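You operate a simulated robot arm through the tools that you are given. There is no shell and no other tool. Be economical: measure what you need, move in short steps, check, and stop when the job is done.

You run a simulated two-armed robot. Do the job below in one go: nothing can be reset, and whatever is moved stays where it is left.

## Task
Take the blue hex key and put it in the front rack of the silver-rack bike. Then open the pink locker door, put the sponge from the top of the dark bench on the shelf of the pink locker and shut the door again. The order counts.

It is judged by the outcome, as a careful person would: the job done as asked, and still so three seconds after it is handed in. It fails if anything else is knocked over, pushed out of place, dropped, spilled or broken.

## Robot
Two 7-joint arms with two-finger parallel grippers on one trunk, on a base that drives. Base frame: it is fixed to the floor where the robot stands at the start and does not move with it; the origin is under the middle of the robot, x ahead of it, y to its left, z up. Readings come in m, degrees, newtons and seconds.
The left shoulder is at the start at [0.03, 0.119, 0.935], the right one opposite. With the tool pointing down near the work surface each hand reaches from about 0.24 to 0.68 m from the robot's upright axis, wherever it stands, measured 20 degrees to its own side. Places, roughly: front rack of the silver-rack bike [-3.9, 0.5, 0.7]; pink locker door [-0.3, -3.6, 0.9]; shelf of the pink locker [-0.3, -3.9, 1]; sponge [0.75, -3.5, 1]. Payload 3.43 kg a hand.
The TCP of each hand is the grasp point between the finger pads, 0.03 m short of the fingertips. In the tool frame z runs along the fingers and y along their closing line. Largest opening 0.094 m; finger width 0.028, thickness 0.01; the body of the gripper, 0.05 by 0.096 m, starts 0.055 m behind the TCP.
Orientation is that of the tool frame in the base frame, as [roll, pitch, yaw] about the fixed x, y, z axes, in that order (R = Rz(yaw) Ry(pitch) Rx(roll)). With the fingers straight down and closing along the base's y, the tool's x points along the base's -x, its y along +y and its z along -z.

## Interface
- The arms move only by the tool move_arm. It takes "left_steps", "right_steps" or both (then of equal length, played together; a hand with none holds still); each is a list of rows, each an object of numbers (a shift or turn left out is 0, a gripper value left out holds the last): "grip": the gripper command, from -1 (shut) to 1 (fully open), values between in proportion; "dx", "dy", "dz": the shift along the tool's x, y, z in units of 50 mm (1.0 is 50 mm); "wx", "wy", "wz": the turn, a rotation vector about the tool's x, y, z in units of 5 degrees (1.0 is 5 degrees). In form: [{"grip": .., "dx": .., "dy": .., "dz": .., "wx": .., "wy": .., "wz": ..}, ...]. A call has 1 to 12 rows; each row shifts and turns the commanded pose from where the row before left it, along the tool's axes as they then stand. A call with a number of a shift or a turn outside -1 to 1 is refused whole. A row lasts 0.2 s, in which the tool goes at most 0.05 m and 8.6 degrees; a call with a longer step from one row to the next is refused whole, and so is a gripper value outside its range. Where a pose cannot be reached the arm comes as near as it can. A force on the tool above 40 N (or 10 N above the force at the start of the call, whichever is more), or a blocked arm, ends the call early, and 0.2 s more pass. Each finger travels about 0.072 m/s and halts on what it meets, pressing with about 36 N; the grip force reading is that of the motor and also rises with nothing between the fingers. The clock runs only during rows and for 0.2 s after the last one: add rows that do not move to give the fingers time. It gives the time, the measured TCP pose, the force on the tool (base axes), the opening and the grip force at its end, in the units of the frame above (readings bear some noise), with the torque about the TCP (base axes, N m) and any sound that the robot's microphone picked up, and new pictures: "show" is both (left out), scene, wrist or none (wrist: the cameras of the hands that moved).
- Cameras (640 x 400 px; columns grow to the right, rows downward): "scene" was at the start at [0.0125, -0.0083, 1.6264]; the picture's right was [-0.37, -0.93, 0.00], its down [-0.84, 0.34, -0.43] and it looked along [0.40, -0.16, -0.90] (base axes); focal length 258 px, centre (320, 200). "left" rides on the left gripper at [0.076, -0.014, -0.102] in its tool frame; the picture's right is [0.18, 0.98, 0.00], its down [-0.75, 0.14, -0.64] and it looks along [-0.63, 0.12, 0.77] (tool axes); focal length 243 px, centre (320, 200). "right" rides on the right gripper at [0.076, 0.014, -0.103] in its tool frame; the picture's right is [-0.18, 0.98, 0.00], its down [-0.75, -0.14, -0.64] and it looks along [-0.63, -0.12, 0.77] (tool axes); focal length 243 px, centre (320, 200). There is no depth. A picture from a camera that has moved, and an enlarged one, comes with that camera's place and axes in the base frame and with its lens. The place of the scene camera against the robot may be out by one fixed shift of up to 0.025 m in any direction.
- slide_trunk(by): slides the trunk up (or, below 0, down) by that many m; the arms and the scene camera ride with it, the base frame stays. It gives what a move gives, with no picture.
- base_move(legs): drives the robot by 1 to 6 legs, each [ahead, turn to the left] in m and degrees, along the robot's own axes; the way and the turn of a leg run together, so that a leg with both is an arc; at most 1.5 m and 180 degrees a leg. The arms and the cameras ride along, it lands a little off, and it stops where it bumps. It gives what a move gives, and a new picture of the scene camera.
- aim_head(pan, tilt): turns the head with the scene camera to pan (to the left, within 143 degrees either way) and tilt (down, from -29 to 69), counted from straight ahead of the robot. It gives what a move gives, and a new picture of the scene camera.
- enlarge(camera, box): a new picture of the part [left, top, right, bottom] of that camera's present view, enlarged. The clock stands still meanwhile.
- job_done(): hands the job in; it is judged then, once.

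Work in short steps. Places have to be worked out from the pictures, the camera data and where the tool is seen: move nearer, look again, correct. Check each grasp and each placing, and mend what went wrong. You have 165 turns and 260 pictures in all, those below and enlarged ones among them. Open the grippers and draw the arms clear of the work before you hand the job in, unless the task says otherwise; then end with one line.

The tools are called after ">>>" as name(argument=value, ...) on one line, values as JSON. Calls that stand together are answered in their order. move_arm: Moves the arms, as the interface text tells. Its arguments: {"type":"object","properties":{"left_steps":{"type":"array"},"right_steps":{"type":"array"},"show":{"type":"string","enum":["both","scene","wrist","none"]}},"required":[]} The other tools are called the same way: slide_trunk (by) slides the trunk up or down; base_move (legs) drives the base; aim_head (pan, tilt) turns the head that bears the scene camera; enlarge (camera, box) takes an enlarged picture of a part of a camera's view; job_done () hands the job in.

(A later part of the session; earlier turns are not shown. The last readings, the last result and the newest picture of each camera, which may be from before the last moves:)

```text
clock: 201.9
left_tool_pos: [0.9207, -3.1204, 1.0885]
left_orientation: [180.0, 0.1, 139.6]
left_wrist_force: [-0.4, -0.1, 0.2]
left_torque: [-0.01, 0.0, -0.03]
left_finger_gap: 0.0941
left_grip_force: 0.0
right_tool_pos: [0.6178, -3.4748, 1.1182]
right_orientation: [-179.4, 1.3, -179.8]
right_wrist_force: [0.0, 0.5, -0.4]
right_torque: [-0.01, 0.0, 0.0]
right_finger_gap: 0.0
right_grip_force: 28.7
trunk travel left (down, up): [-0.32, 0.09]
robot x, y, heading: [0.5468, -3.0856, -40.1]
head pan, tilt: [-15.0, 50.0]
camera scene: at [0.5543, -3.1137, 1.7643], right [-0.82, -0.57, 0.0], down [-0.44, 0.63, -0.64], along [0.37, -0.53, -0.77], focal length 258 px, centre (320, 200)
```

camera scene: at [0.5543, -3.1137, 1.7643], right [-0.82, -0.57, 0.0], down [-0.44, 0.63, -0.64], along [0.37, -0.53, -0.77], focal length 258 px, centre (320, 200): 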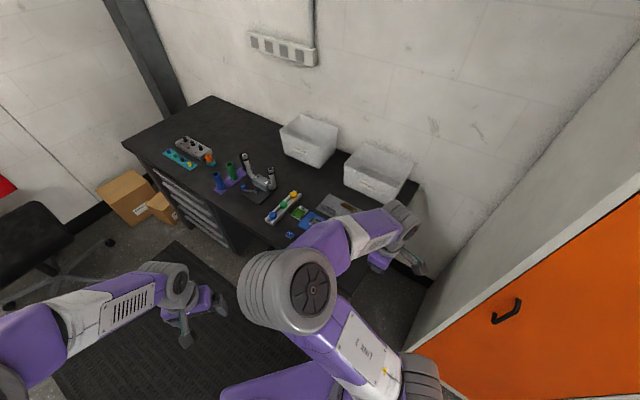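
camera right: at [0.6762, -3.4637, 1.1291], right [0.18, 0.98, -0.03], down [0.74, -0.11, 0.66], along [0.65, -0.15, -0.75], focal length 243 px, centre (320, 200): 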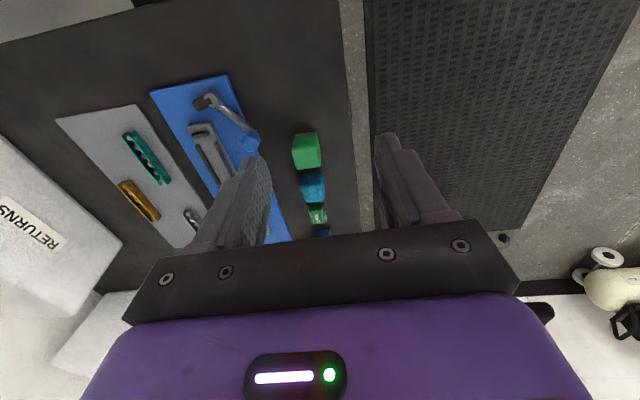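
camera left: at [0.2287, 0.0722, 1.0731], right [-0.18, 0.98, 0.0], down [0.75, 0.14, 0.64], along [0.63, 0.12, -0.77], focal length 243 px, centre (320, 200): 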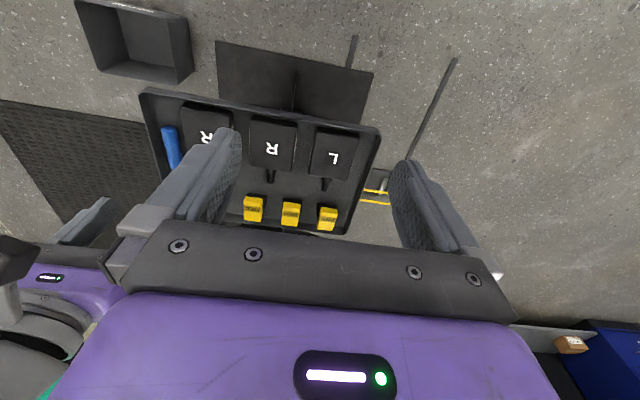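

>>> base_move(legs=[[0, -15]])

>>> enlarge(camera="left", box=[0, 0, 640, 400])

```text
clock: 203.2
left_tool_pos: [0.8995, -3.2155, 1.0888]
left_orientation: [-180.0, 0.0, 124.6]
left_wrist_force: [-0.6, -0.2, -0.5]
left_torque: [0.0, -0.02, -0.01]
left_finger_gap: 0.0938
left_grip_force: 0.1
right_tool_pos: [0.5146, -3.4799, 1.1186]
right_orientation: [-179.5, 1.4, 165.1]
right_wrist_force: [-0.8, -0.5, 0.1]
right_torque: [0.0, 0.0, 0.01]
right_finger_gap: 0.0
right_grip_force: 32.5
trunk travel left (down, up): [-0.32, 0.09]
robot x, y, heading: [0.5466, -3.0807, -55.3]
head pan, tilt: [-15.0, 50.0]
camera scene: at [0.5426, -3.1177, 1.7643], right [-0.94, -0.34, 0.0], down [-0.26, 0.72, -0.64], along [0.22, -0.61, -0.77], focal length 258 px, centre (320, 200)
```

scene: 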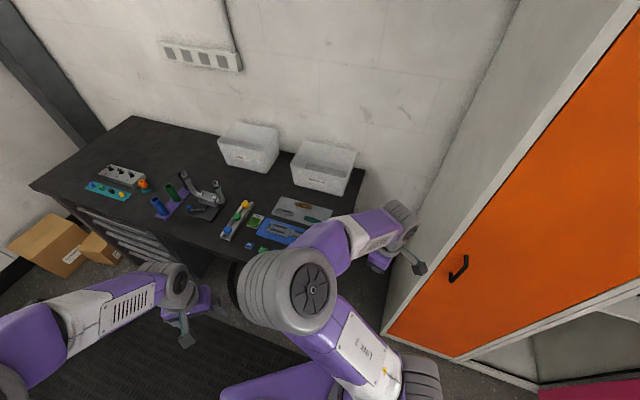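

```text
1.00 times, centred on (320, 200) of left (not enlarged: the box is as wide or as high as the picture)
camera zoom: at [0.8451, -3.1621, 1.1912], right [0.7, 0.71, 0.0], down [0.54, -0.54, 0.64], along [0.46, -0.45, -0.77], focal length 243 px, centre (320, 200)
```

zoom: 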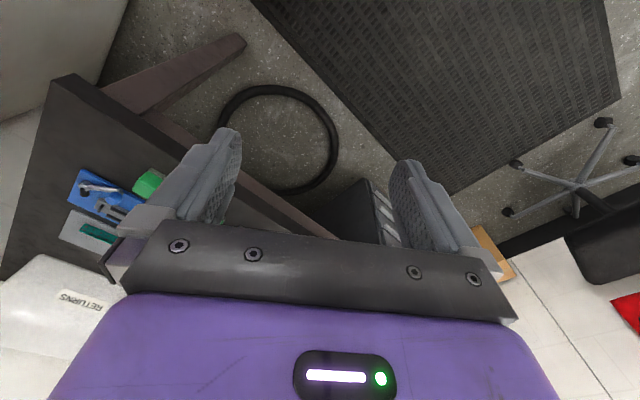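

I twist the left hand so it closes along y, keeping it in place.

>>> move_arm(left_steps=[{"wz": -1}, {"wz": -1}, {"wz": -1}, {"wz": -1}, {"wz": -1}, {"wz": -1}, {"wz": -1}, {"wz": -1}, {"wz": -1}, {"wz": -1}, {"wz": -1}, {"wz": -0.08, "grip": 0.2}], show="none")

>>> move_arm(left_steps=[{"dy": -0.9}, {"dy": -0.9}, {"dy": -0.9}, {"dy": -0.9, "dx": 0.2}, {"dy": -0.9, "dx": 0.2}, {"dy": -0.9, "dx": 0.3}, {}])

```text
clock: 205.8
left_tool_pos: [0.8987, -3.2161, 1.0883]
left_orientation: [-179.9, -0.1, -179.9]
left_wrist_force: [0.3, -0.2, 0.6]
left_torque: [0.0, 0.02, 0.03]
left_finger_gap: 0.0562
left_grip_force: 0.0
right_tool_pos: [0.5135, -3.4786, 1.1191]
right_orientation: [-179.4, 1.3, 165.1]
right_wrist_force: [-0.6, 0.9, 0.0]
right_torque: [0.01, 0.03, 0.03]
right_finger_gap: 0.0
right_grip_force: 32.6
trunk travel left (down, up): [-0.32, 0.09]
robot x, y, heading: [0.5485, -3.0853, -55.5]
head pan, tilt: [-15.0, 50.0]
```

```text
clock: 207.4
left_tool_pos: [0.8647, -3.4865, 1.0899]
left_orientation: [-179.9, 0.0, -179.9]
left_wrist_force: [-0.2, -0.1, 0.5]
left_torque: [0.0, -0.02, 0.01]
left_finger_gap: 0.0563
left_grip_force: 0.0
right_tool_pos: [0.5146, -3.4792, 1.1181]
right_orientation: [-179.3, 1.4, 165.1]
right_wrist_force: [-0.3, -0.2, 0.4]
right_torque: [-0.01, 0.02, 0.01]
right_finger_gap: 0.0001
right_grip_force: 32.6
trunk travel left (down, up): [-0.32, 0.09]
robot x, y, heading: [0.546, -3.0811, -55.2]
head pan, tilt: [-15.0, 50.0]
camera scene: at [0.5432, -3.1161, 1.7644], right [-0.94, -0.34, 0.0], down [-0.26, 0.72, -0.64], along [0.22, -0.61, -0.77], focal length 258 px, centre (320, 200)
camera left: at [0.7894, -3.501, 1.1922], right [-0.18, 0.98, 0.0], down [0.75, 0.14, 0.64], along [0.63, 0.12, -0.77], focal length 243 px, centre (320, 200)
```

scene: 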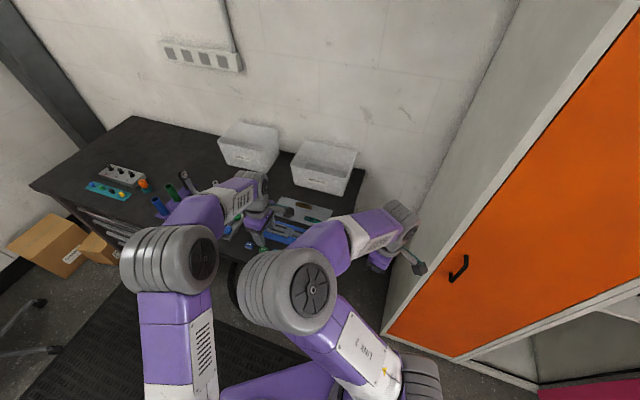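
left: 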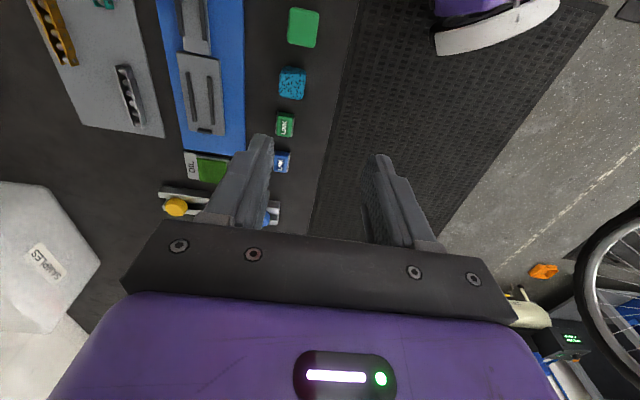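

Left reach is fine; sponge now reads (0.866,-3.517). I centre and lower to 1.0.

>>> move_arm(left_steps=[{"dy": -0.6}, {"dz": 0.6}, {"dz": 0.6}, {"dz": 0.6}, {}], show="none")

>>> enlarge(camera="left", box=[220, 20, 420, 220])

```text
clock: 208.6
left_tool_pos: [0.864, -3.5171, 0.9996]
left_orientation: [-180.0, 0.0, -180.0]
left_wrist_force: [0.8, 0.8, 0.0]
left_torque: [-0.01, 0.0, -0.02]
left_finger_gap: 0.0566
left_grip_force: 0.1
right_tool_pos: [0.5131, -3.4789, 1.1194]
right_orientation: [-179.4, 1.3, 165.0]
right_wrist_force: [0.0, 0.2, 0.8]
right_torque: [0.02, 0.0, 0.01]
right_finger_gap: 0.0
right_grip_force: 33.0
trunk travel left (down, up): [-0.32, 0.09]
robot x, y, heading: [0.5477, -3.0825, -55.1]
head pan, tilt: [-15.0, 50.0]
```

```text
2.00 times, centred on (320, 120) of left
camera zoom: at [0.7887, -3.5315, 1.1008], right [-0.18, 0.98, 0.0], down [0.75, 0.14, 0.64], along [0.63, 0.12, -0.77], focal length 485 px, centre (320, 360)
```

zoom: 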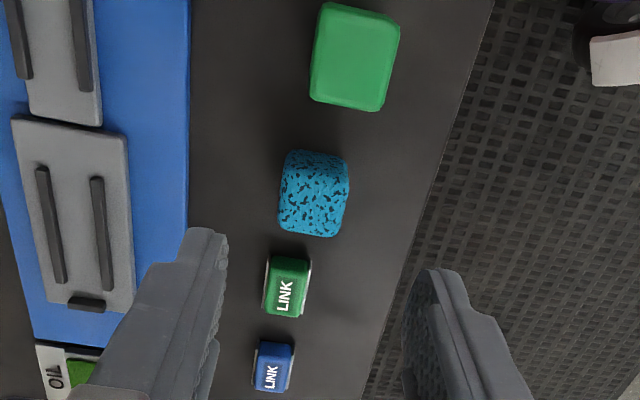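

Aligned. I descend to 0.923 and close.

>>> move_arm(left_steps=[{"dz": 0.6}, {"dz": 0.5}, {"dz": 0.3}, {"dz": 0.12}, {"grip": -1}, {}, {}, {}], show="none")

>>> enlarge(camera="left", box=[220, 20, 420, 220])

```text
clock: 210.4
left_tool_pos: [0.8634, -3.5153, 0.9234]
left_orientation: [179.9, 0.1, -180.0]
left_wrist_force: [-0.1, 6.6, 13.0]
left_torque: [0.17, -0.04, 0.08]
left_finger_gap: 0.0
left_grip_force: 33.4
right_tool_pos: [0.5149, -3.479, 1.1193]
right_orientation: [-179.3, 1.3, 165.1]
right_wrist_force: [0.3, -0.6, -0.1]
right_torque: [0.0, 0.0, 0.01]
right_finger_gap: 0.0001
right_grip_force: 32.6
trunk travel left (down, up): [-0.32, 0.09]
robot x, y, heading: [0.549, -3.0827, -55.3]
head pan, tilt: [-15.0, 50.0]
```

```text
2.00 times, centred on (320, 120) of left
camera zoom: at [0.7882, -3.5307, 1.0254], right [-0.18, 0.98, 0.0], down [0.75, 0.14, 0.64], along [0.63, 0.12, -0.77], focal length 485 px, centre (320, 360)
```

zoom: 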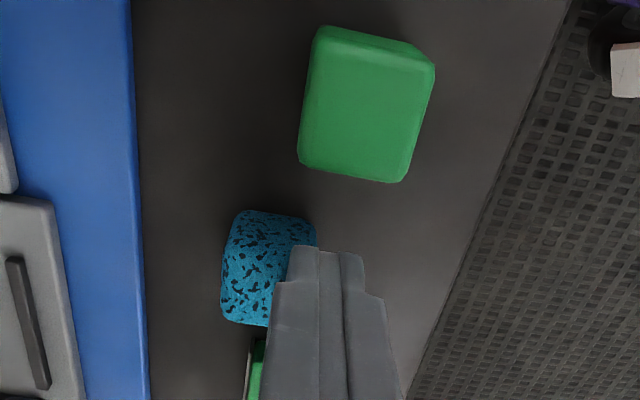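

The fingers closed empty; the sponge slipped to -y of them (grip too high on it). I lift first, then open and re-measure.

>>> move_arm(left_steps=[{"dz": -0.5}, {"dz": -0.6}, {"dz": -0.6}, {"grip": 0.2}, {}, {}, {}], show="none")

>>> enlarge(camera="left", box=[220, 20, 420, 220])

```text
clock: 212.0
left_tool_pos: [0.8644, -3.5165, 1.0091]
left_orientation: [-180.0, -0.1, -180.0]
left_wrist_force: [-0.4, 0.0, -0.8]
left_torque: [0.01, -0.02, 0.01]
left_finger_gap: 0.0566
left_grip_force: 0.2
right_tool_pos: [0.5141, -3.4789, 1.1194]
right_orientation: [-179.4, 1.4, 165.1]
right_wrist_force: [0.2, 0.6, 0.2]
right_torque: [-0.02, 0.02, -0.03]
right_finger_gap: 0.0
right_grip_force: 33.2
trunk travel left (down, up): [-0.32, 0.09]
robot x, y, heading: [0.546, -3.0862, -55.3]
head pan, tilt: [-15.0, 50.0]
```

```text
2.00 times, centred on (320, 120) of left
camera zoom: at [0.789, -3.5316, 1.1105], right [-0.18, 0.98, 0.0], down [0.75, 0.14, 0.64], along [0.63, 0.12, -0.77], focal length 485 px, centre (320, 360)
```

zoom: 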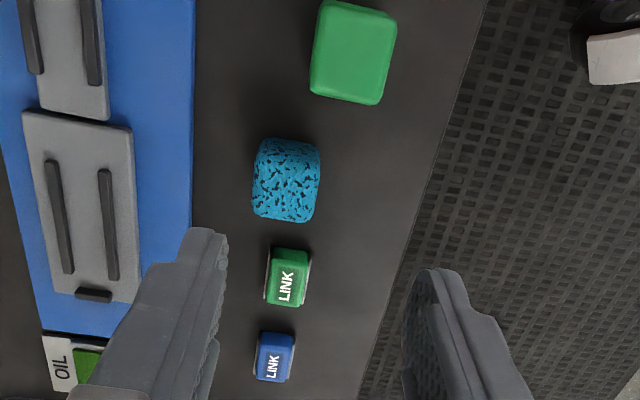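

Parallax shows the sponge sits lower than assumed: centre (0.876,-3.532,0.873), ~33 mm cube. I re-centre and go down to TCP 0.902.

>>> move_arm(left_steps=[{"grip": 0.05, "dx": -0.24, "dy": -0.32}, {"dz": 0.6}, {"dz": 0.6}, {"dz": 0.5}, {}], show="none")

>>> enlarge(camera="left", box=[220, 20, 420, 220])

```text
clock: 213.2
left_tool_pos: [0.8774, -3.5331, 0.9227]
left_orientation: [-179.8, 0.0, 180.0]
left_wrist_force: [0.7, 0.2, 0.1]
left_torque: [-0.02, 0.01, 0.03]
left_finger_gap: 0.0495
left_grip_force: 0.2
right_tool_pos: [0.5149, -3.4797, 1.1186]
right_orientation: [-179.4, 1.4, 165.0]
right_wrist_force: [0.9, -0.2, -0.2]
right_torque: [0.0, 0.03, 0.01]
right_finger_gap: 0.0
right_grip_force: 32.5
trunk travel left (down, up): [-0.32, 0.09]
robot x, y, heading: [0.5454, -3.0839, -55.4]
head pan, tilt: [-15.0, 50.0]
```

```text
2.00 times, centred on (320, 120) of left
camera zoom: at [0.8013, -3.5472, 1.025], right [-0.18, 0.98, 0.0], down [0.75, 0.14, 0.64], along [0.63, 0.12, -0.77], focal length 485 px, centre (320, 360)
```

zoom: 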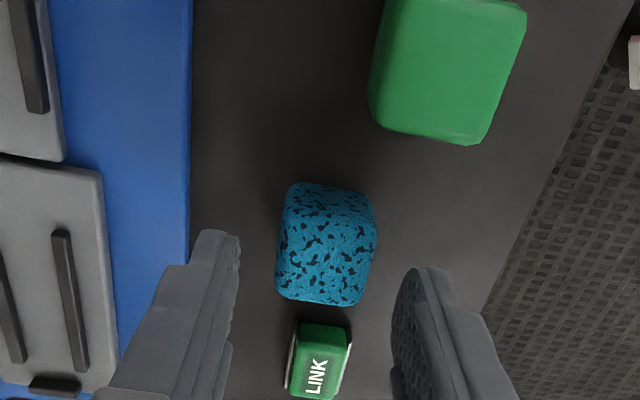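

>>> move_arm(left_steps=[{"dz": 0.24}, {"dz": 0.24}, {"grip": -1}, {}, {}, {}], show="none")

>>> enlarge(camera="left", box=[220, 20, 420, 220])

```text
clock: 214.6
left_tool_pos: [0.8773, -3.5319, 0.8987]
left_orientation: [180.0, 0.0, 180.0]
left_wrist_force: [0.0, -0.3, 0.3]
left_torque: [0.03, 0.0, 0.0]
left_finger_gap: 0.028
left_grip_force: 36.7
right_tool_pos: [0.5145, -3.4792, 1.1178]
right_orientation: [-179.4, 1.2, 165.1]
right_wrist_force: [-0.4, -0.2, 0.2]
right_torque: [-0.02, 0.0, -0.01]
right_finger_gap: 0.0
right_grip_force: 33.2
trunk travel left (down, up): [-0.32, 0.09]
robot x, y, heading: [0.5469, -3.0835, -55.2]
head pan, tilt: [-15.0, 50.0]
```

```text
2.00 times, centred on (320, 120) of left
camera zoom: at [0.8014, -3.547, 1.0013], right [-0.18, 0.98, 0.0], down [0.75, 0.14, 0.64], along [0.63, 0.12, -0.77], focal length 485 px, centre (320, 360)
```

zoom: 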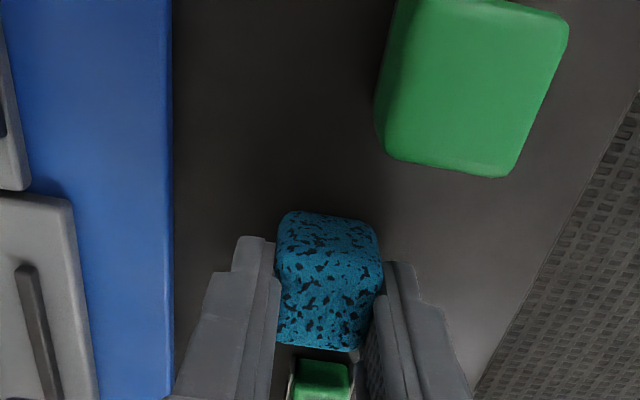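

Sponge gripped at 28 mm. I lift it and retreat toward +y.

>>> move_arm(left_steps=[{"dz": -0.3}, {"dz": -0.7}, {"dz": -0.9}, {"dz": -0.9}, {"dz": -0.9}, {"dy": 0.9}, {"dy": 0.9}, {"dy": 0.9}, {"dy": 0.9}, {"dy": 0.9}, {"dy": 0.6}, {}])

```text
clock: 217.2
left_tool_pos: [0.8762, -3.2778, 1.0835]
left_orientation: [179.9, -0.1, -179.9]
left_wrist_force: [-0.5, -0.3, 0.4]
left_torque: [0.0, 0.02, -0.01]
left_finger_gap: 0.0282
left_grip_force: 35.9
right_tool_pos: [0.5123, -3.4804, 1.1179]
right_orientation: [-179.3, 1.3, 165.1]
right_wrist_force: [0.8, 0.3, -0.8]
right_torque: [0.03, -0.02, 0.01]
right_finger_gap: 0.0
right_grip_force: 32.9
trunk travel left (down, up): [-0.32, 0.09]
robot x, y, heading: [0.5496, -3.0851, -55.5]
head pan, tilt: [-15.0, 50.0]
camera scene: at [0.5427, -3.1183, 1.7643], right [-0.94, -0.34, 0.0], down [-0.26, 0.72, -0.64], along [0.22, -0.6, -0.77], focal length 258 px, centre (320, 200)
camera left: at [0.8004, -3.2917, 1.1857], right [-0.18, 0.98, 0.0], down [0.75, 0.14, 0.64], along [0.63, 0.12, -0.77], focal length 243 px, centre (320, 200)
```

scene: 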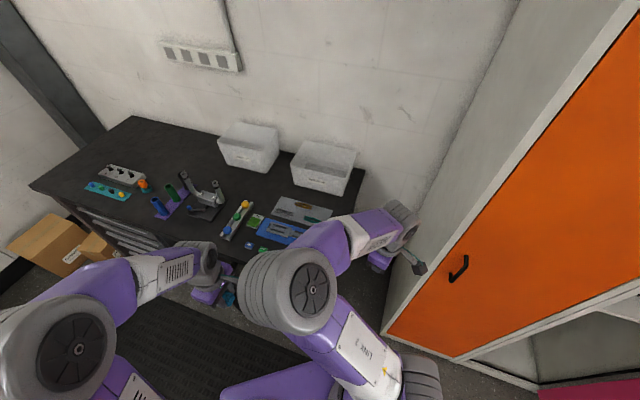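
left: 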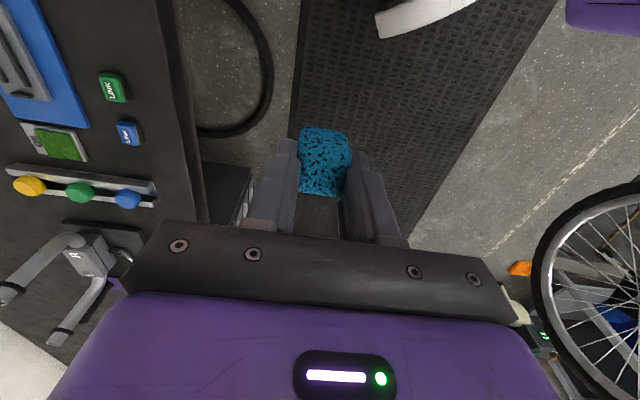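

Sponge secured. I untwist the left wrist, then drive to in front of the pink locker.

>>> move_arm(left_steps=[{"wz": 1, "dx": 0.2}, {"wz": 1, "dx": 0.2}, {"wz": 1, "dx": 0.2}, {"wz": 1}, {"wz": 1}, {"wz": 1}, {"wz": 1}, {"wz": 1}, {"wz": 1}, {"wz": 1}, {"wz": 1}, {}], show="none")

>>> base_move(legs=[[0, -116], [0.53, 0], [0, 66]])

>>> aim_head(pan=5, tilt=40)

```text
clock: 219.8
left_tool_pos: [0.8461, -3.2731, 1.0845]
left_orientation: [-180.0, 0.1, 124.8]
left_wrist_force: [0.1, 0.6, -0.6]
left_torque: [0.0, 0.0, -0.04]
left_finger_gap: 0.028
left_grip_force: 36.2
right_tool_pos: [0.5146, -3.4796, 1.119]
right_orientation: [-179.4, 1.2, 165.1]
right_wrist_force: [-0.7, 0.4, -0.8]
right_torque: [-0.01, 0.0, 0.0]
right_finger_gap: 0.0
right_grip_force: 32.8
trunk travel left (down, up): [-0.32, 0.09]
robot x, y, heading: [0.5486, -3.0851, -55.3]
head pan, tilt: [-15.0, 50.0]
```

```text
clock: 230.6
left_tool_pos: [0.0667, -3.5108, 1.0836]
left_orientation: [-179.9, -0.1, 74.4]
left_wrist_force: [0.1, 0.5, 0.1]
left_torque: [-0.01, -0.01, 0.04]
left_finger_gap: 0.028
left_grip_force: 35.8
right_tool_pos: [-0.3025, -3.3856, 1.1188]
right_orientation: [-179.4, 1.3, 114.4]
right_wrist_force: [-0.4, 0.2, -0.6]
right_torque: [-0.01, 0.0, -0.02]
right_finger_gap: 0.0
right_grip_force: 33.4
trunk travel left (down, up): [-0.32, 0.09]
robot x, y, heading: [0.0256, -3.1606, -106.1]
head pan, tilt: [-15.0, 50.0]
camera scene: at [-0.021, -3.1828, 1.7643], right [-0.86, 0.51, 0.0], down [0.39, 0.66, -0.64], along [-0.33, -0.55, -0.77], focal length 258 px, centre (320, 200)
```

scene: 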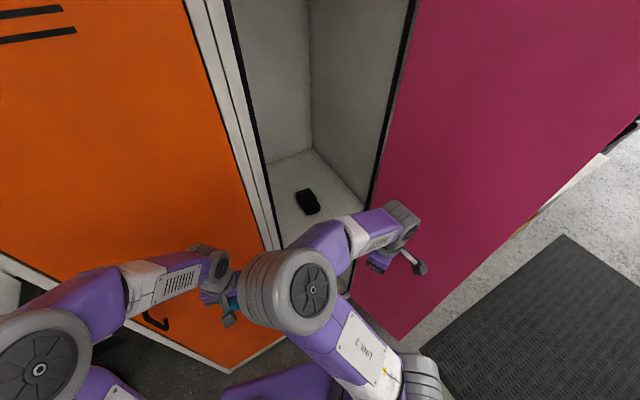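

```text
clock: 231.5
left_tool_pos: [0.0663, -3.5111, 1.0837]
left_orientation: [180.0, 0.0, 74.4]
left_wrist_force: [0.8, 0.5, -0.4]
left_torque: [-0.01, 0.01, -0.03]
left_finger_gap: 0.0282
left_grip_force: 36.3
right_tool_pos: [-0.3031, -3.3839, 1.1174]
right_orientation: [-179.4, 1.3, 114.5]
right_wrist_force: [-0.3, 0.1, -0.1]
right_torque: [-0.01, -0.02, 0.01]
right_finger_gap: 0.0001
right_grip_force: 32.8
trunk travel left (down, up): [-0.32, 0.09]
robot x, y, heading: [0.0228, -3.1628, -105.9]
head pan, tilt: [5.0, 40.0]
camera scene: at [0.0021, -3.2002, 1.7785], right [-0.98, 0.19, 0.0], down [0.12, 0.63, -0.77], along [-0.15, -0.75, -0.64], focal length 258 px, centre (320, 200)
```

scene: 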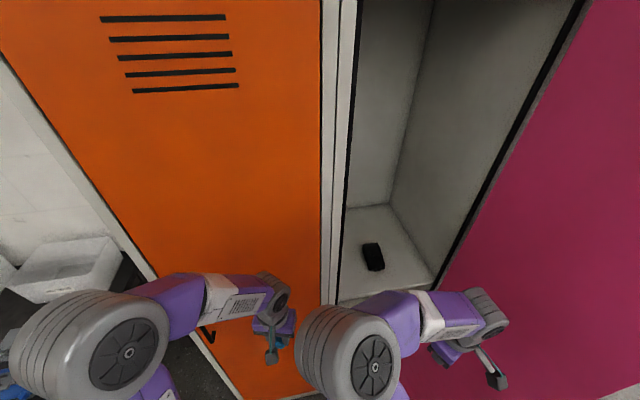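

To place, the right arm's inward elbow would be in the way. I back off and turn to face -x, where there is room to bring the right elbow outward.

>>> base_move(legs=[[-0.13, 0], [0, -74], [-0.08, 0]])

>>> move_arm(right_steps=[{"wz": 1}, {"wz": 1}, {"wz": 1}, {"wz": 1}, {"wz": 1}, {"wz": 1}, {"wz": 1}, {"wz": 1}, {"dy": -0.9}, {"dy": -0.9}, {"dy": -0.9}, {"dx": 0.9}], show="none")

>>> aim_head(pan=0, tilt=65)

```text
clock: 236.6
left_tool_pos: [-0.1867, -3.1707, 1.0843]
left_orientation: [180.0, 0.1, -0.1]
left_wrist_force: [1.0, 0.5, 0.4]
left_torque: [-0.03, 0.0, -0.02]
left_finger_gap: 0.0279
left_grip_force: 35.9
right_tool_pos: [-0.1661, -2.7811, 1.1182]
right_orientation: [-179.3, 1.3, 40.2]
right_wrist_force: [0.4, -0.4, 0.0]
right_torque: [0.02, 0.01, -0.01]
right_finger_gap: 0.0
right_grip_force: 32.7
trunk travel left (down, up): [-0.32, 0.09]
robot x, y, heading: [0.1404, -3.0368, 179.7]
head pan, tilt: [5.0, 40.0]
camera scene: at [0.0714, -3.028, 1.7785], right [-0.08, 1.0, 0.0], down [0.64, 0.05, -0.77], along [-0.76, -0.06, -0.64], focal length 258 px, centre (320, 200)
```

scene: 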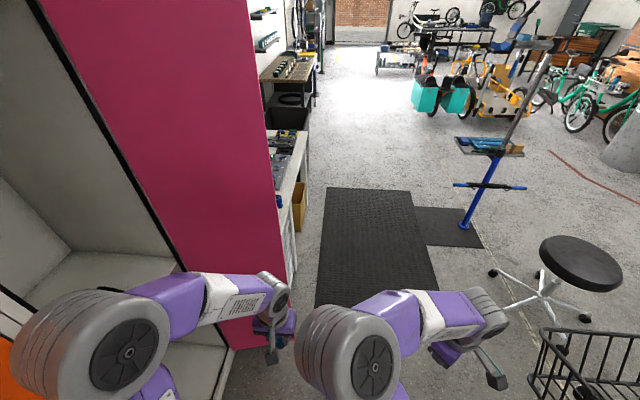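

```text
clock: 239.2
left_tool_pos: [-0.1886, -3.1731, 1.0828]
left_orientation: [-179.9, 0.0, 0.0]
left_wrist_force: [0.1, -0.1, -0.2]
left_torque: [0.06, -0.05, 0.03]
left_finger_gap: 0.0278
left_grip_force: 36.1
right_tool_pos: [-0.1198, -2.6613, 1.1207]
right_orientation: [179.8, 1.3, 0.3]
right_wrist_force: [1.3, -0.8, 0.2]
right_torque: [0.05, -0.01, 0.01]
right_finger_gap: 0.0
right_grip_force: 33.5
right hand out of reach, approached as far as the arm can: row 11
trunk travel left (down, up): [-0.32, 0.09]
robot x, y, heading: [0.1412, -3.037, 179.6]
head pan, tilt: [5.0, 40.0]
```

```text
clock: 240.1
left_tool_pos: [-0.1879, -3.1696, 1.0839]
left_orientation: [-179.9, 0.0, 0.0]
left_wrist_force: [0.0, 0.4, 0.4]
left_torque: [-0.05, 0.02, -0.01]
left_finger_gap: 0.0281
left_grip_force: 36.2
right_tool_pos: [-0.1208, -2.6589, 1.1206]
right_orientation: [179.7, 1.3, 0.2]
right_wrist_force: [0.6, -0.4, 0.5]
right_torque: [-0.01, 0.0, 0.01]
right_finger_gap: 0.0
right_grip_force: 33.4
trunk travel left (down, up): [-0.32, 0.09]
robot x, y, heading: [0.1336, -3.0318, 179.6]
head pan, tilt: [0.0, 65.0]
camera scene: at [0.0943, -3.021, 1.7463], right [0.01, 1.0, 0.0], down [0.91, 0.0, -0.42], along [-0.42, 0.0, -0.91], focal length 258 px, centre (320, 200)
```

scene: 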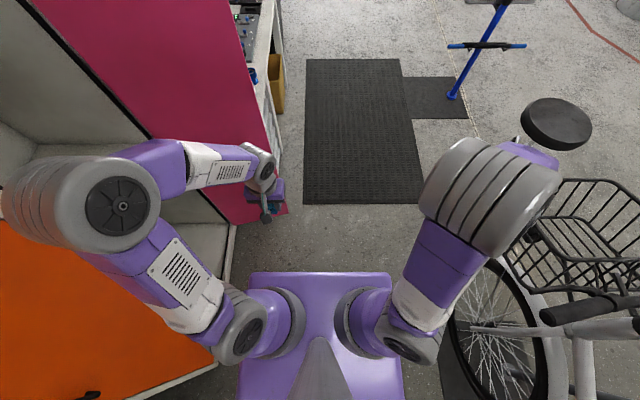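

The right elbow is outward again. I bring the right hand back to its neutral place and check.

>>> move_arm(right_steps=[{"dy": 0.8, "dx": -0.4}, {"dy": 0.8, "dx": -0.4}, {"dy": 0.8, "dx": -0.4}, {"dy": 0.6, "dx": -0.3}, {}], show="scene")

```text
clock: 241.3
left_tool_pos: [-0.188, -3.169, 1.085]
left_orientation: [-180.0, 0.0, 0.0]
left_wrist_force: [0.6, -0.2, 1.0]
left_torque: [0.01, 0.0, -0.07]
left_finger_gap: 0.028
left_grip_force: 36.2
right_tool_pos: [-0.1947, -2.8067, 1.121]
right_orientation: [179.6, 1.4, 0.1]
right_wrist_force: [0.2, 0.0, -0.1]
right_torque: [-0.02, 0.02, 0.02]
right_finger_gap: 0.0
right_grip_force: 32.9
trunk travel left (down, up): [-0.32, 0.09]
robot x, y, heading: [0.141, -3.0363, 179.5]
head pan, tilt: [0.0, 65.0]
camera scene: at [0.0944, -3.0199, 1.7462], right [0.01, 1.0, 0.0], down [0.91, -0.01, -0.42], along [-0.42, 0.0, -0.91], focal length 258 px, centre (320, 200)
```

scene: 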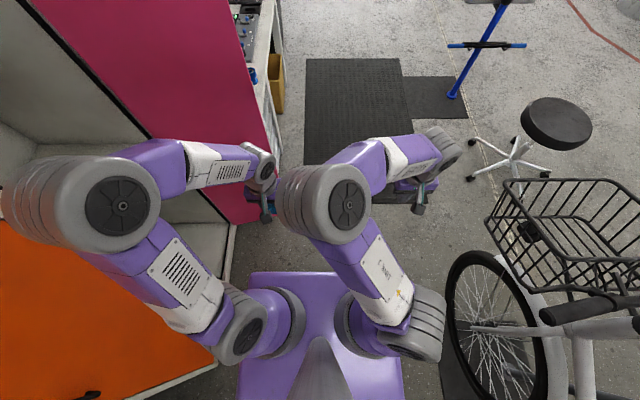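

The elbow returns inward when the hand nears the middle, but the earlier picking geometry worked that way, so I reuse it: small shift of the right hand, then drive to about (-0.04,-3.19), heading -115°.

>>> move_arm(right_steps=[{"dy": 0.4, "dx": 0.3}, {"dy": 0.4, "dx": 0.3}, {}], show="none")

>>> base_move(legs=[[0.12, 3], [0, 65], [0.16, 0]])

>>> aim_head(pan=0, tilt=50)

```text
clock: 242.1
left_tool_pos: [-0.1886, -3.1703, 1.0832]
left_orientation: [179.9, 0.0, 0.0]
left_wrist_force: [-0.8, -0.2, 0.1]
left_torque: [-0.01, 0.0, -0.04]
left_finger_gap: 0.0284
left_grip_force: 35.9
right_tool_pos: [-0.1647, -2.8476, 1.1212]
right_orientation: [179.6, 1.3, 0.1]
right_wrist_force: [0.0, -0.1, 0.0]
right_torque: [-0.01, 0.01, 0.0]
right_finger_gap: 0.0001
right_grip_force: 33.1
trunk travel left (down, up): [-0.32, 0.09]
robot x, y, heading: [0.1394, -3.0335, 179.5]
head pan, tilt: [0.0, 65.0]
```

```text
clock: 247.2
left_tool_pos: [-0.0384, -3.5411, 1.0824]
left_orientation: [-179.9, -0.1, 68.2]
left_wrist_force: [-0.4, -0.1, -0.1]
left_torque: [0.05, -0.02, 0.01]
left_finger_gap: 0.0281
left_grip_force: 35.8
right_tool_pos: [-0.3295, -3.3997, 1.121]
right_orientation: [179.7, 1.3, 68.3]
right_wrist_force: [-0.6, 0.3, -0.5]
right_torque: [0.02, -0.02, 0.04]
right_finger_gap: 0.0
right_grip_force: 33.4
trunk travel left (down, up): [-0.32, 0.09]
robot x, y, heading: [-0.0414, -3.1892, -112.1]
head pan, tilt: [0.0, 65.0]
camera scene: at [-0.0678, -3.2012, 1.7462], right [-0.93, 0.38, 0.0], down [0.34, 0.84, -0.42], along [-0.16, -0.39, -0.91], focal length 258 px, centre (320, 200)
```

scene: 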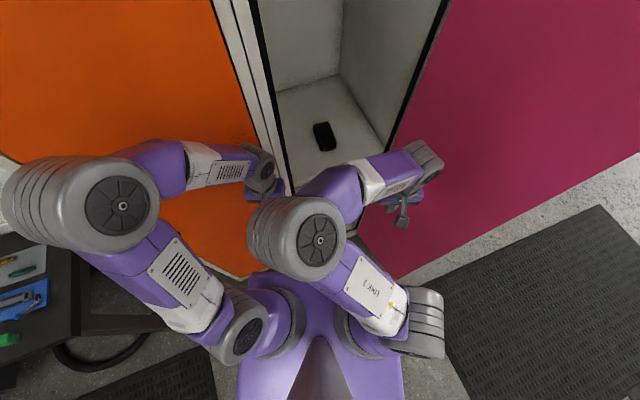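

```text
clock: 248.0
left_tool_pos: [-0.0366, -3.5408, 1.0842]
left_orientation: [179.9, 0.1, 68.3]
left_wrist_force: [-0.2, -0.6, -0.1]
left_torque: [0.05, 0.01, -0.01]
left_finger_gap: 0.0281
left_grip_force: 36.0
right_tool_pos: [-0.3291, -3.3999, 1.1202]
right_orientation: [179.7, 1.4, 68.3]
right_wrist_force: [-0.7, 0.7, 0.1]
right_torque: [-0.04, 0.0, 0.0]
right_finger_gap: 0.0
right_grip_force: 32.7
trunk travel left (down, up): [-0.32, 0.09]
robot x, y, heading: [-0.0419, -3.1839, -112.0]
head pan, tilt: [0.0, 50.0]
camera scene: at [-0.0734, -3.2149, 1.7643], right [-0.93, 0.38, 0.0], down [0.29, 0.71, -0.64], along [-0.24, -0.6, -0.77], focal length 258 px, centre (320, 200)
```

scene: 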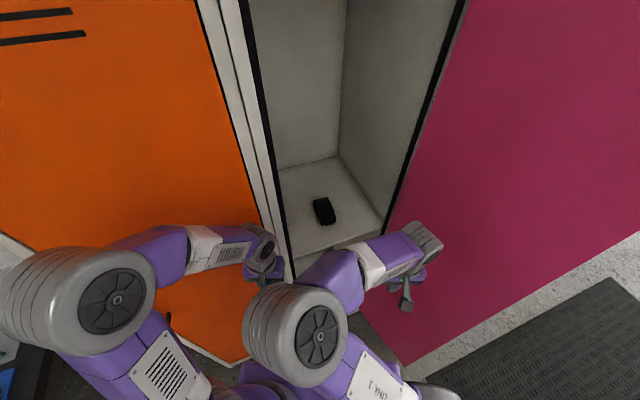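

Shelf clearly seen: z≈0.94, x -0.51..-0.13, black item at (-0.32,-3.80). I'll set the sponge at about (-0.27,-3.715): first sideways in front of the opening.

>>> move_arm(left_steps=[{"dx": -0.4, "dy": -0.72}, {"dx": -0.4, "dy": -0.72}, {"dx": -0.4, "dy": -0.72}, {"dx": -0.4, "dy": -0.72}, {}])

```text
clock: 249.2
left_tool_pos: [-0.2001, -3.5615, 1.0847]
left_orientation: [-179.9, 0.1, 68.2]
left_wrist_force: [-0.6, -0.5, -1.2]
left_torque: [-0.02, 0.02, 0.02]
left_finger_gap: 0.0281
left_grip_force: 35.7
right_tool_pos: [-0.3277, -3.3999, 1.1226]
right_orientation: [179.7, 1.4, 68.5]
right_wrist_force: [-0.2, 0.2, -0.1]
right_torque: [0.0, 0.0, 0.0]
right_finger_gap: 0.0
right_grip_force: 32.8
trunk travel left (down, up): [-0.32, 0.09]
robot x, y, heading: [-0.0414, -3.1874, -112.0]
head pan, tilt: [0.0, 50.0]
camera scene: at [-0.0724, -3.2152, 1.7644], right [-0.93, 0.38, 0.0], down [0.29, 0.71, -0.64], along [-0.24, -0.6, -0.77], focal length 258 px, centre (320, 200)
camera left: at [-0.1844, -3.4859, 1.1861], right [0.98, -0.19, 0.0], down [-0.15, -0.75, 0.64], along [-0.13, -0.63, -0.77], focal length 243 px, centre (320, 200)
```

scene: 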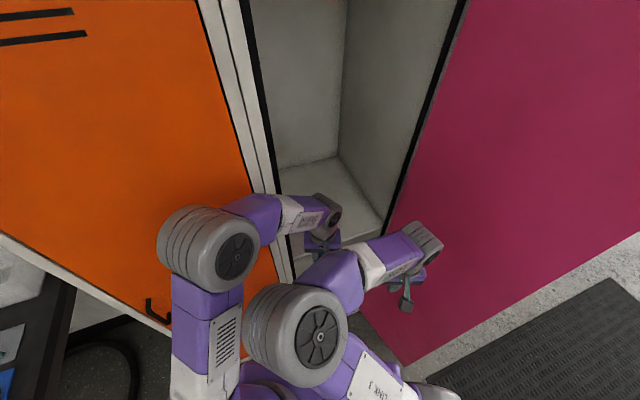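
left: 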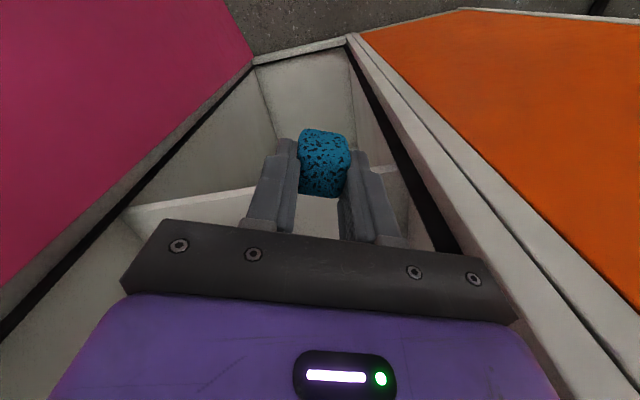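

I aim for (-0.345,-3.70), which keeps the forearm off the left frame edge, and move in.

>>> move_arm(left_steps=[{"dx": -0.73, "dy": -0.335}, {"dx": -0.73, "dy": -0.335}, {"dx": -0.73, "dy": -0.335}, {"dx": -0.73, "dy": -0.335}, {"dx": -0.73, "dy": -0.335}, {}])

```text
clock: 250.6
left_tool_pos: [-0.3446, -3.6984, 1.0856]
left_orientation: [179.9, 0.0, 68.2]
left_wrist_force: [-0.7, 0.3, 1.1]
left_torque: [-0.01, 0.01, 0.03]
left_finger_gap: 0.0282
left_grip_force: 35.7
right_tool_pos: [-0.3287, -3.3978, 1.1212]
right_orientation: [179.7, 1.3, 68.4]
right_wrist_force: [0.0, 0.5, 0.2]
right_torque: [-0.04, 0.07, 0.0]
right_finger_gap: 0.0002
right_grip_force: 33.4
trunk travel left (down, up): [-0.32, 0.09]
robot x, y, heading: [-0.043, -3.1917, -111.8]
head pan, tilt: [0.0, 50.0]
camera scene: at [-0.0716, -3.2137, 1.7645], right [-0.93, 0.38, 0.0], down [0.29, 0.71, -0.64], along [-0.24, -0.6, -0.77], focal length 258 px, centre (320, 200)
camera left: at [-0.329, -3.6223, 1.1869], right [0.98, -0.19, 0.0], down [-0.15, -0.75, 0.64], along [-0.13, -0.63, -0.77], focal length 243 px, centre (320, 200)
```

scene: 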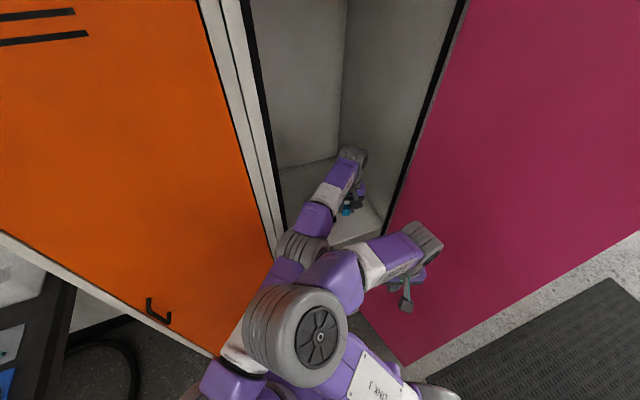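
left: 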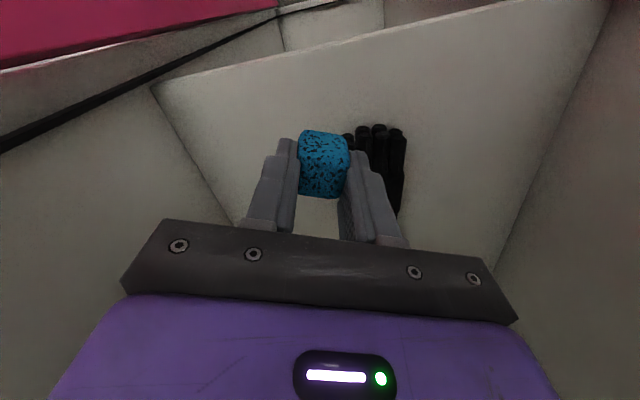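

The black item is a glove with finger tips to y≈-3.73 and x≥-0.335; shelf front edge is y≈-3.66. I shift the sponge to about (-0.40,-3.722).

>>> move_arm(left_steps=[{"dx": -0.45, "dy": -0.44}, {"dx": -0.45, "dy": -0.44}, {"dz": 0.6}, {}])

```text
clock: 251.6
left_tool_pos: [-0.3615, -3.6809, 1.0498]
left_orientation: [-180.0, 0.2, 68.3]
left_wrist_force: [-0.3, 0.2, -0.4]
left_torque: [0.03, 0.01, -0.03]
left_finger_gap: 0.0284
left_grip_force: 35.8
left hand out of reach, approached as far as the arm can: row 1, 2
right_tool_pos: [-0.3273, -3.397, 1.1209]
right_orientation: [179.7, 1.4, 68.3]
right_wrist_force: [-0.3, 0.5, -0.3]
right_torque: [-0.04, 0.02, 0.01]
right_finger_gap: 0.0001
right_grip_force: 32.9
trunk travel left (down, up): [-0.32, 0.09]
robot x, y, heading: [-0.0406, -3.1866, -112.1]
head pan, tilt: [0.0, 50.0]
camera scene: at [-0.0735, -3.2149, 1.7644], right [-0.93, 0.38, 0.0], down [0.29, 0.71, -0.64], along [-0.24, -0.6, -0.77], focal length 258 px, centre (320, 200)
camera left: at [-0.3456, -3.6068, 1.1514], right [0.98, -0.19, 0.0], down [-0.15, -0.75, 0.64], along [-0.12, -0.63, -0.77], focal length 243 px, centre (320, 200)
```

scene: 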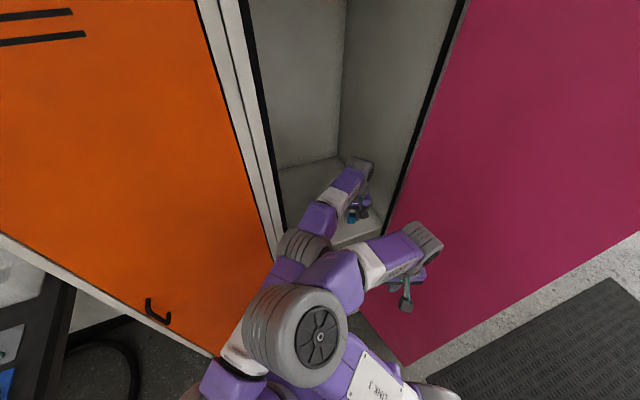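
left: 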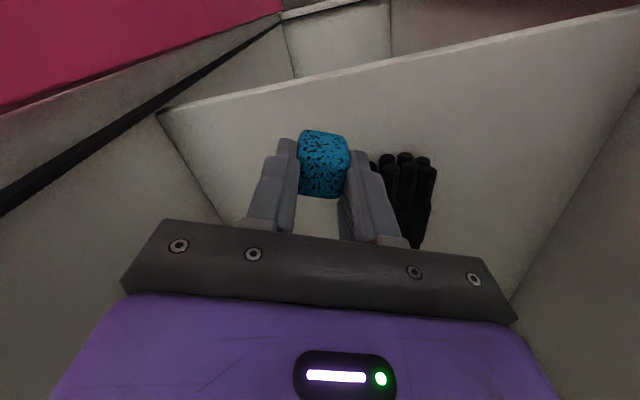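

Out of reach from here; I creep the base forward 5 cm, carrying the hand to about (-0.38,-3.727).

>>> base_move(legs=[[0.05, 0]])

>>> enlarge(camera="left", box=[0, 0, 640, 400])

```text
clock: 252.5
left_tool_pos: [-0.3801, -3.7296, 1.049]
left_orientation: [180.0, 0.0, 68.3]
left_wrist_force: [0.3, -0.1, 0.2]
left_torque: [0.04, -0.01, -0.01]
left_finger_gap: 0.028
left_grip_force: 36.3
right_tool_pos: [-0.3473, -3.4468, 1.1218]
right_orientation: [179.7, 1.3, 68.3]
right_wrist_force: [-0.5, 0.4, -0.2]
right_torque: [0.0, 0.01, -0.02]
right_finger_gap: 0.0002
right_grip_force: 33.1
trunk travel left (down, up): [-0.32, 0.09]
robot x, y, heading: [-0.0631, -3.2299, -111.9]
head pan, tilt: [0.0, 50.0]
camera scene: at [-0.093, -3.2628, 1.7643], right [-0.93, 0.38, 0.0], down [0.29, 0.71, -0.64], along [-0.24, -0.59, -0.77], focal length 258 px, centre (320, 200)
```

scene: 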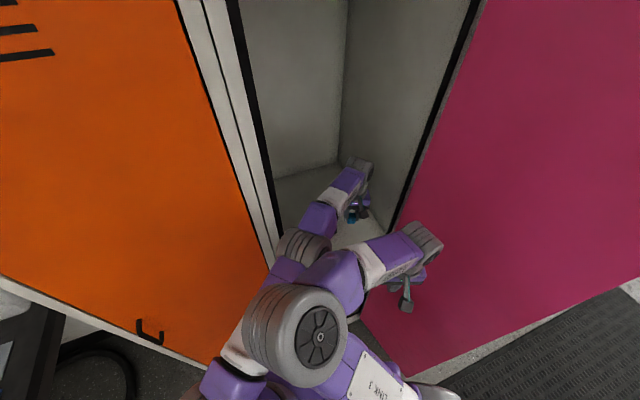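

```text
1.00 times, centred on (320, 200) of left (not enlarged: the box is as wide or as high as the picture)
camera zoom: at [-0.3647, -3.6539, 1.1509], right [0.98, -0.19, 0.0], down [-0.15, -0.75, 0.64], along [-0.12, -0.63, -0.77], focal length 243 px, centre (320, 200)
```

zoom: 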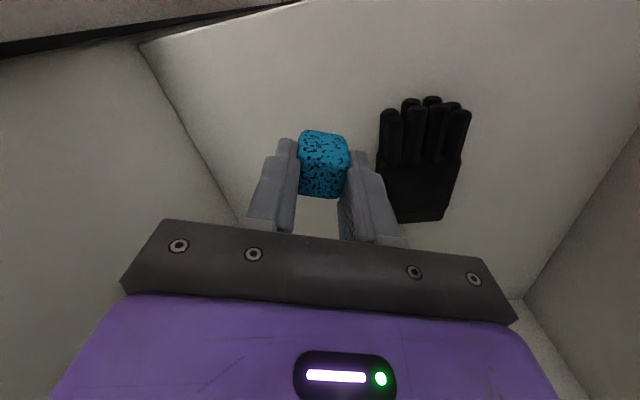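

Clear of the glove. I lower the sponge onto the shelf, feeling for contact.

>>> move_arm(left_steps=[{"dz": 0.5}, {"dz": 0.4}, {"dz": 0.2}, {"dz": 0.1}, {"dz": 0.1}, {}], show="wrist")

```text
clock: 253.9
left_tool_pos: [-0.3809, -3.7283, 0.9881]
left_orientation: [-179.8, 0.5, 68.3]
left_wrist_force: [0.3, 0.9, 23.3]
left_torque: [0.17, -0.16, -0.02]
left_finger_gap: 0.0281
left_grip_force: 35.9
right_tool_pos: [-0.346, -3.4441, 1.1223]
right_orientation: [179.7, 1.5, 68.3]
right_wrist_force: [-0.3, 0.5, -0.6]
right_torque: [-0.01, 0.01, -0.01]
right_finger_gap: 0.0
right_grip_force: 33.1
trunk travel left (down, up): [-0.32, 0.09]
robot x, y, heading: [-0.059, -3.2271, -112.3]
head pan, tilt: [0.0, 50.0]
camera left: at [-0.3638, -3.652, 1.0902], right [0.98, -0.19, -0.01], down [-0.14, -0.75, 0.65], along [-0.13, -0.63, -0.76], focal length 243 px, centre (320, 200)
```

left: 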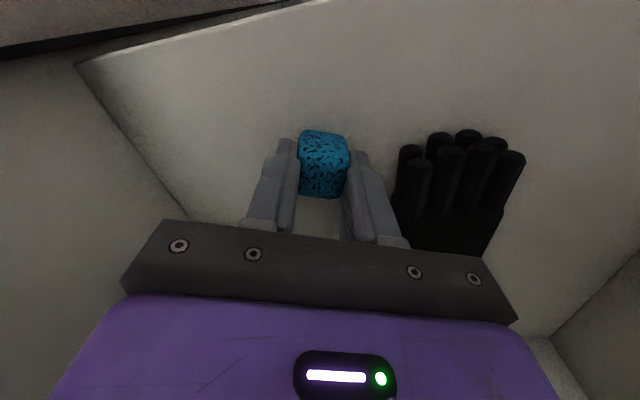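

Contact (23 N). I ease up 3 mm, open slightly, and lift away.

>>> move_arm(left_steps=[{"dz": -0.06}, {}, {"grip": -0.15}, {}, {}, {"dz": -0.4}, {"dz": -0.7}, {"dz": -0.8}, {}], show="wrist")

```text
clock: 255.9
left_tool_pos: [-0.3793, -3.7284, 1.0822]
left_orientation: [179.9, 0.0, 68.2]
left_wrist_force: [-0.9, 1.1, -0.1]
left_torque: [0.0, 0.01, -0.02]
left_finger_gap: 0.0399
left_grip_force: 0.0
right_tool_pos: [-0.3465, -3.4454, 1.1219]
right_orientation: [179.9, 1.4, 68.4]
right_wrist_force: [0.1, -0.5, 0.0]
right_torque: [-0.02, 0.02, 0.01]
right_finger_gap: 0.0
right_grip_force: 33.3
trunk travel left (down, up): [-0.32, 0.09]
robot x, y, heading: [-0.059, -3.2288, -112.0]
head pan, tilt: [0.0, 50.0]
camera left: at [-0.364, -3.6526, 1.1842], right [0.98, -0.19, 0.0], down [-0.15, -0.75, 0.64], along [-0.13, -0.63, -0.77], focal length 243 px, centre (320, 200)
```

left: 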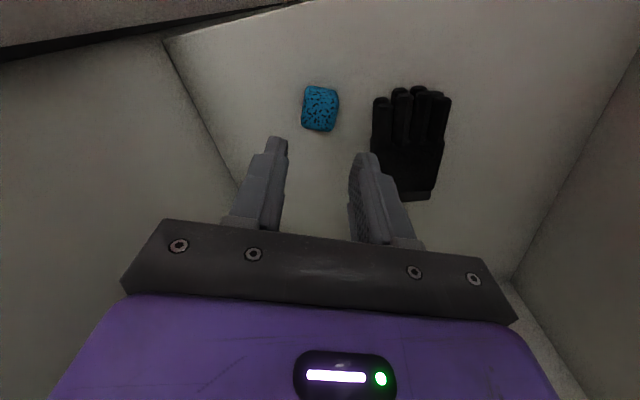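

The sponge sits on the shelf beside the glove. I withdraw the left hand along its entry path.

>>> move_arm(left_steps=[{"dx": 0.73, "dy": 0.335}, {"dx": 0.73, "dy": 0.335}, {"dx": 0.73, "dy": 0.335}, {"dx": 0.73, "dy": 0.335}, {"dx": 0.73, "dy": 0.335}, {"dx": 0.73, "dy": 0.335}, {"dx": 0.8}, {"dx": 0.5, "dy": 0.7}, {"dx": 0.5, "dy": 0.7}, {"dx": 0.4, "dy": 0.7}, {"dy": 0.7}, {}], show="scene")

```text
clock: 258.5
left_tool_pos: [-0.038, -3.5167, 1.0856]
left_orientation: [180.0, 0.0, 68.2]
left_wrist_force: [-0.3, 0.9, 0.0]
left_torque: [0.02, -0.01, -0.02]
left_finger_gap: 0.04
left_grip_force: 0.0
left hand out of reach, approached as far as the arm can: row 11
right_tool_pos: [-0.3485, -3.4443, 1.1215]
right_orientation: [179.6, 1.5, 68.3]
right_wrist_force: [0.3, -0.1, 0.0]
right_torque: [-0.01, 0.0, 0.0]
right_finger_gap: 0.0001
right_grip_force: 32.8
trunk travel left (down, up): [-0.32, 0.09]
robot x, y, heading: [-0.0613, -3.2308, -112.2]
head pan, tilt: [0.0, 50.0]
camera scene: at [-0.0929, -3.2606, 1.7644], right [-0.93, 0.38, 0.0], down [0.29, 0.71, -0.64], along [-0.24, -0.6, -0.77], focal length 258 px, centre (320, 200)
```

scene: 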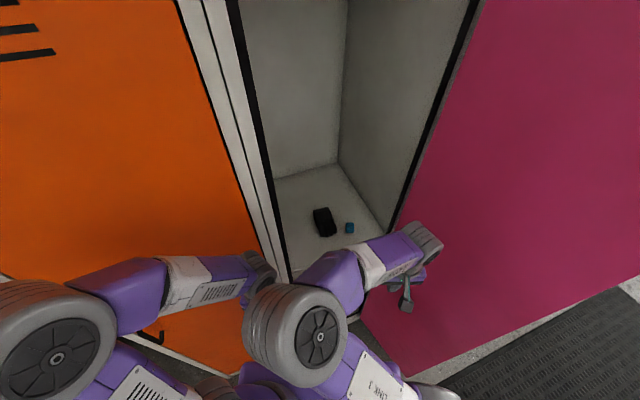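

Sponge is in place. To shut the door I must get to its outer side: I turn a bit, back out of the swing area, then shift to about (-0.27,-2.85).

>>> base_move(legs=[[0, 17], [-0.38, 0], [0, -84], [0.24, 0]])

>>> aim_head(pan=30, tilt=40)

```text
clock: 266.8
left_tool_pos: [-0.5183, -2.9903, 1.0842]
left_orientation: [180.0, 0.0, 1.4]
left_wrist_force: [0.7, 1.4, 0.4]
left_torque: [0.0, -0.02, 0.01]
left_finger_gap: 0.0402
left_grip_force: 0.0
right_tool_pos: [-0.574, -2.6765, 1.1216]
right_orientation: [179.6, 1.3, 1.7]
right_wrist_force: [0.2, 0.2, -0.6]
right_torque: [0.0, -0.02, 0.02]
right_finger_gap: 0.0
right_grip_force: 32.7
trunk travel left (down, up): [-0.32, 0.09]
robot x, y, heading: [-0.2632, -2.8556, -178.7]
head pan, tilt: [0.0, 50.0]
camera scene: at [-0.3258, -2.8433, 1.7643], right [-0.02, 1.0, 0.0], down [0.77, 0.02, -0.64], along [-0.64, -0.01, -0.77], focal length 258 px, centre (320, 200)
```

scene: 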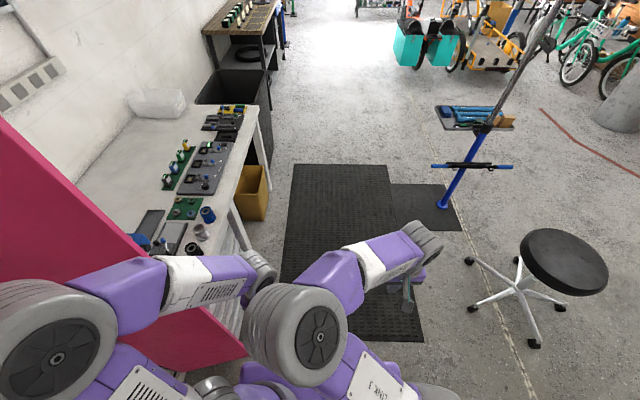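

```text
clock: 267.8
left_tool_pos: [-0.5186, -2.9901, 1.0856]
left_orientation: [-180.0, 0.0, 1.5]
left_wrist_force: [-0.2, -1.0, 0.8]
left_torque: [0.02, -0.01, -0.02]
left_finger_gap: 0.0399
left_grip_force: 0.1
right_tool_pos: [-0.5725, -2.6777, 1.121]
right_orientation: [179.7, 1.3, 1.7]
right_wrist_force: [0.4, 0.0, 1.0]
right_torque: [0.0, 0.01, 0.02]
right_finger_gap: 0.0
right_grip_force: 33.2
trunk travel left (down, up): [-0.32, 0.09]
robot x, y, heading: [-0.2631, -2.8584, -178.6]
head pan, tilt: [30.0, 40.0]
camera scene: at [-0.3211, -2.8857, 1.7785], right [-0.52, 0.86, 0.0], down [0.55, 0.33, -0.77], along [-0.66, -0.4, -0.64], focal length 258 px, centre (320, 200)
```

scene: 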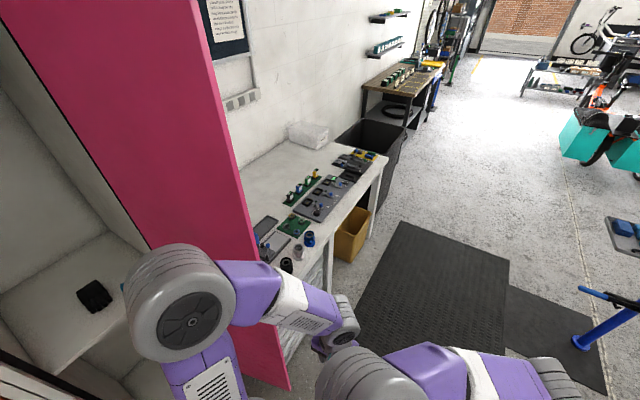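

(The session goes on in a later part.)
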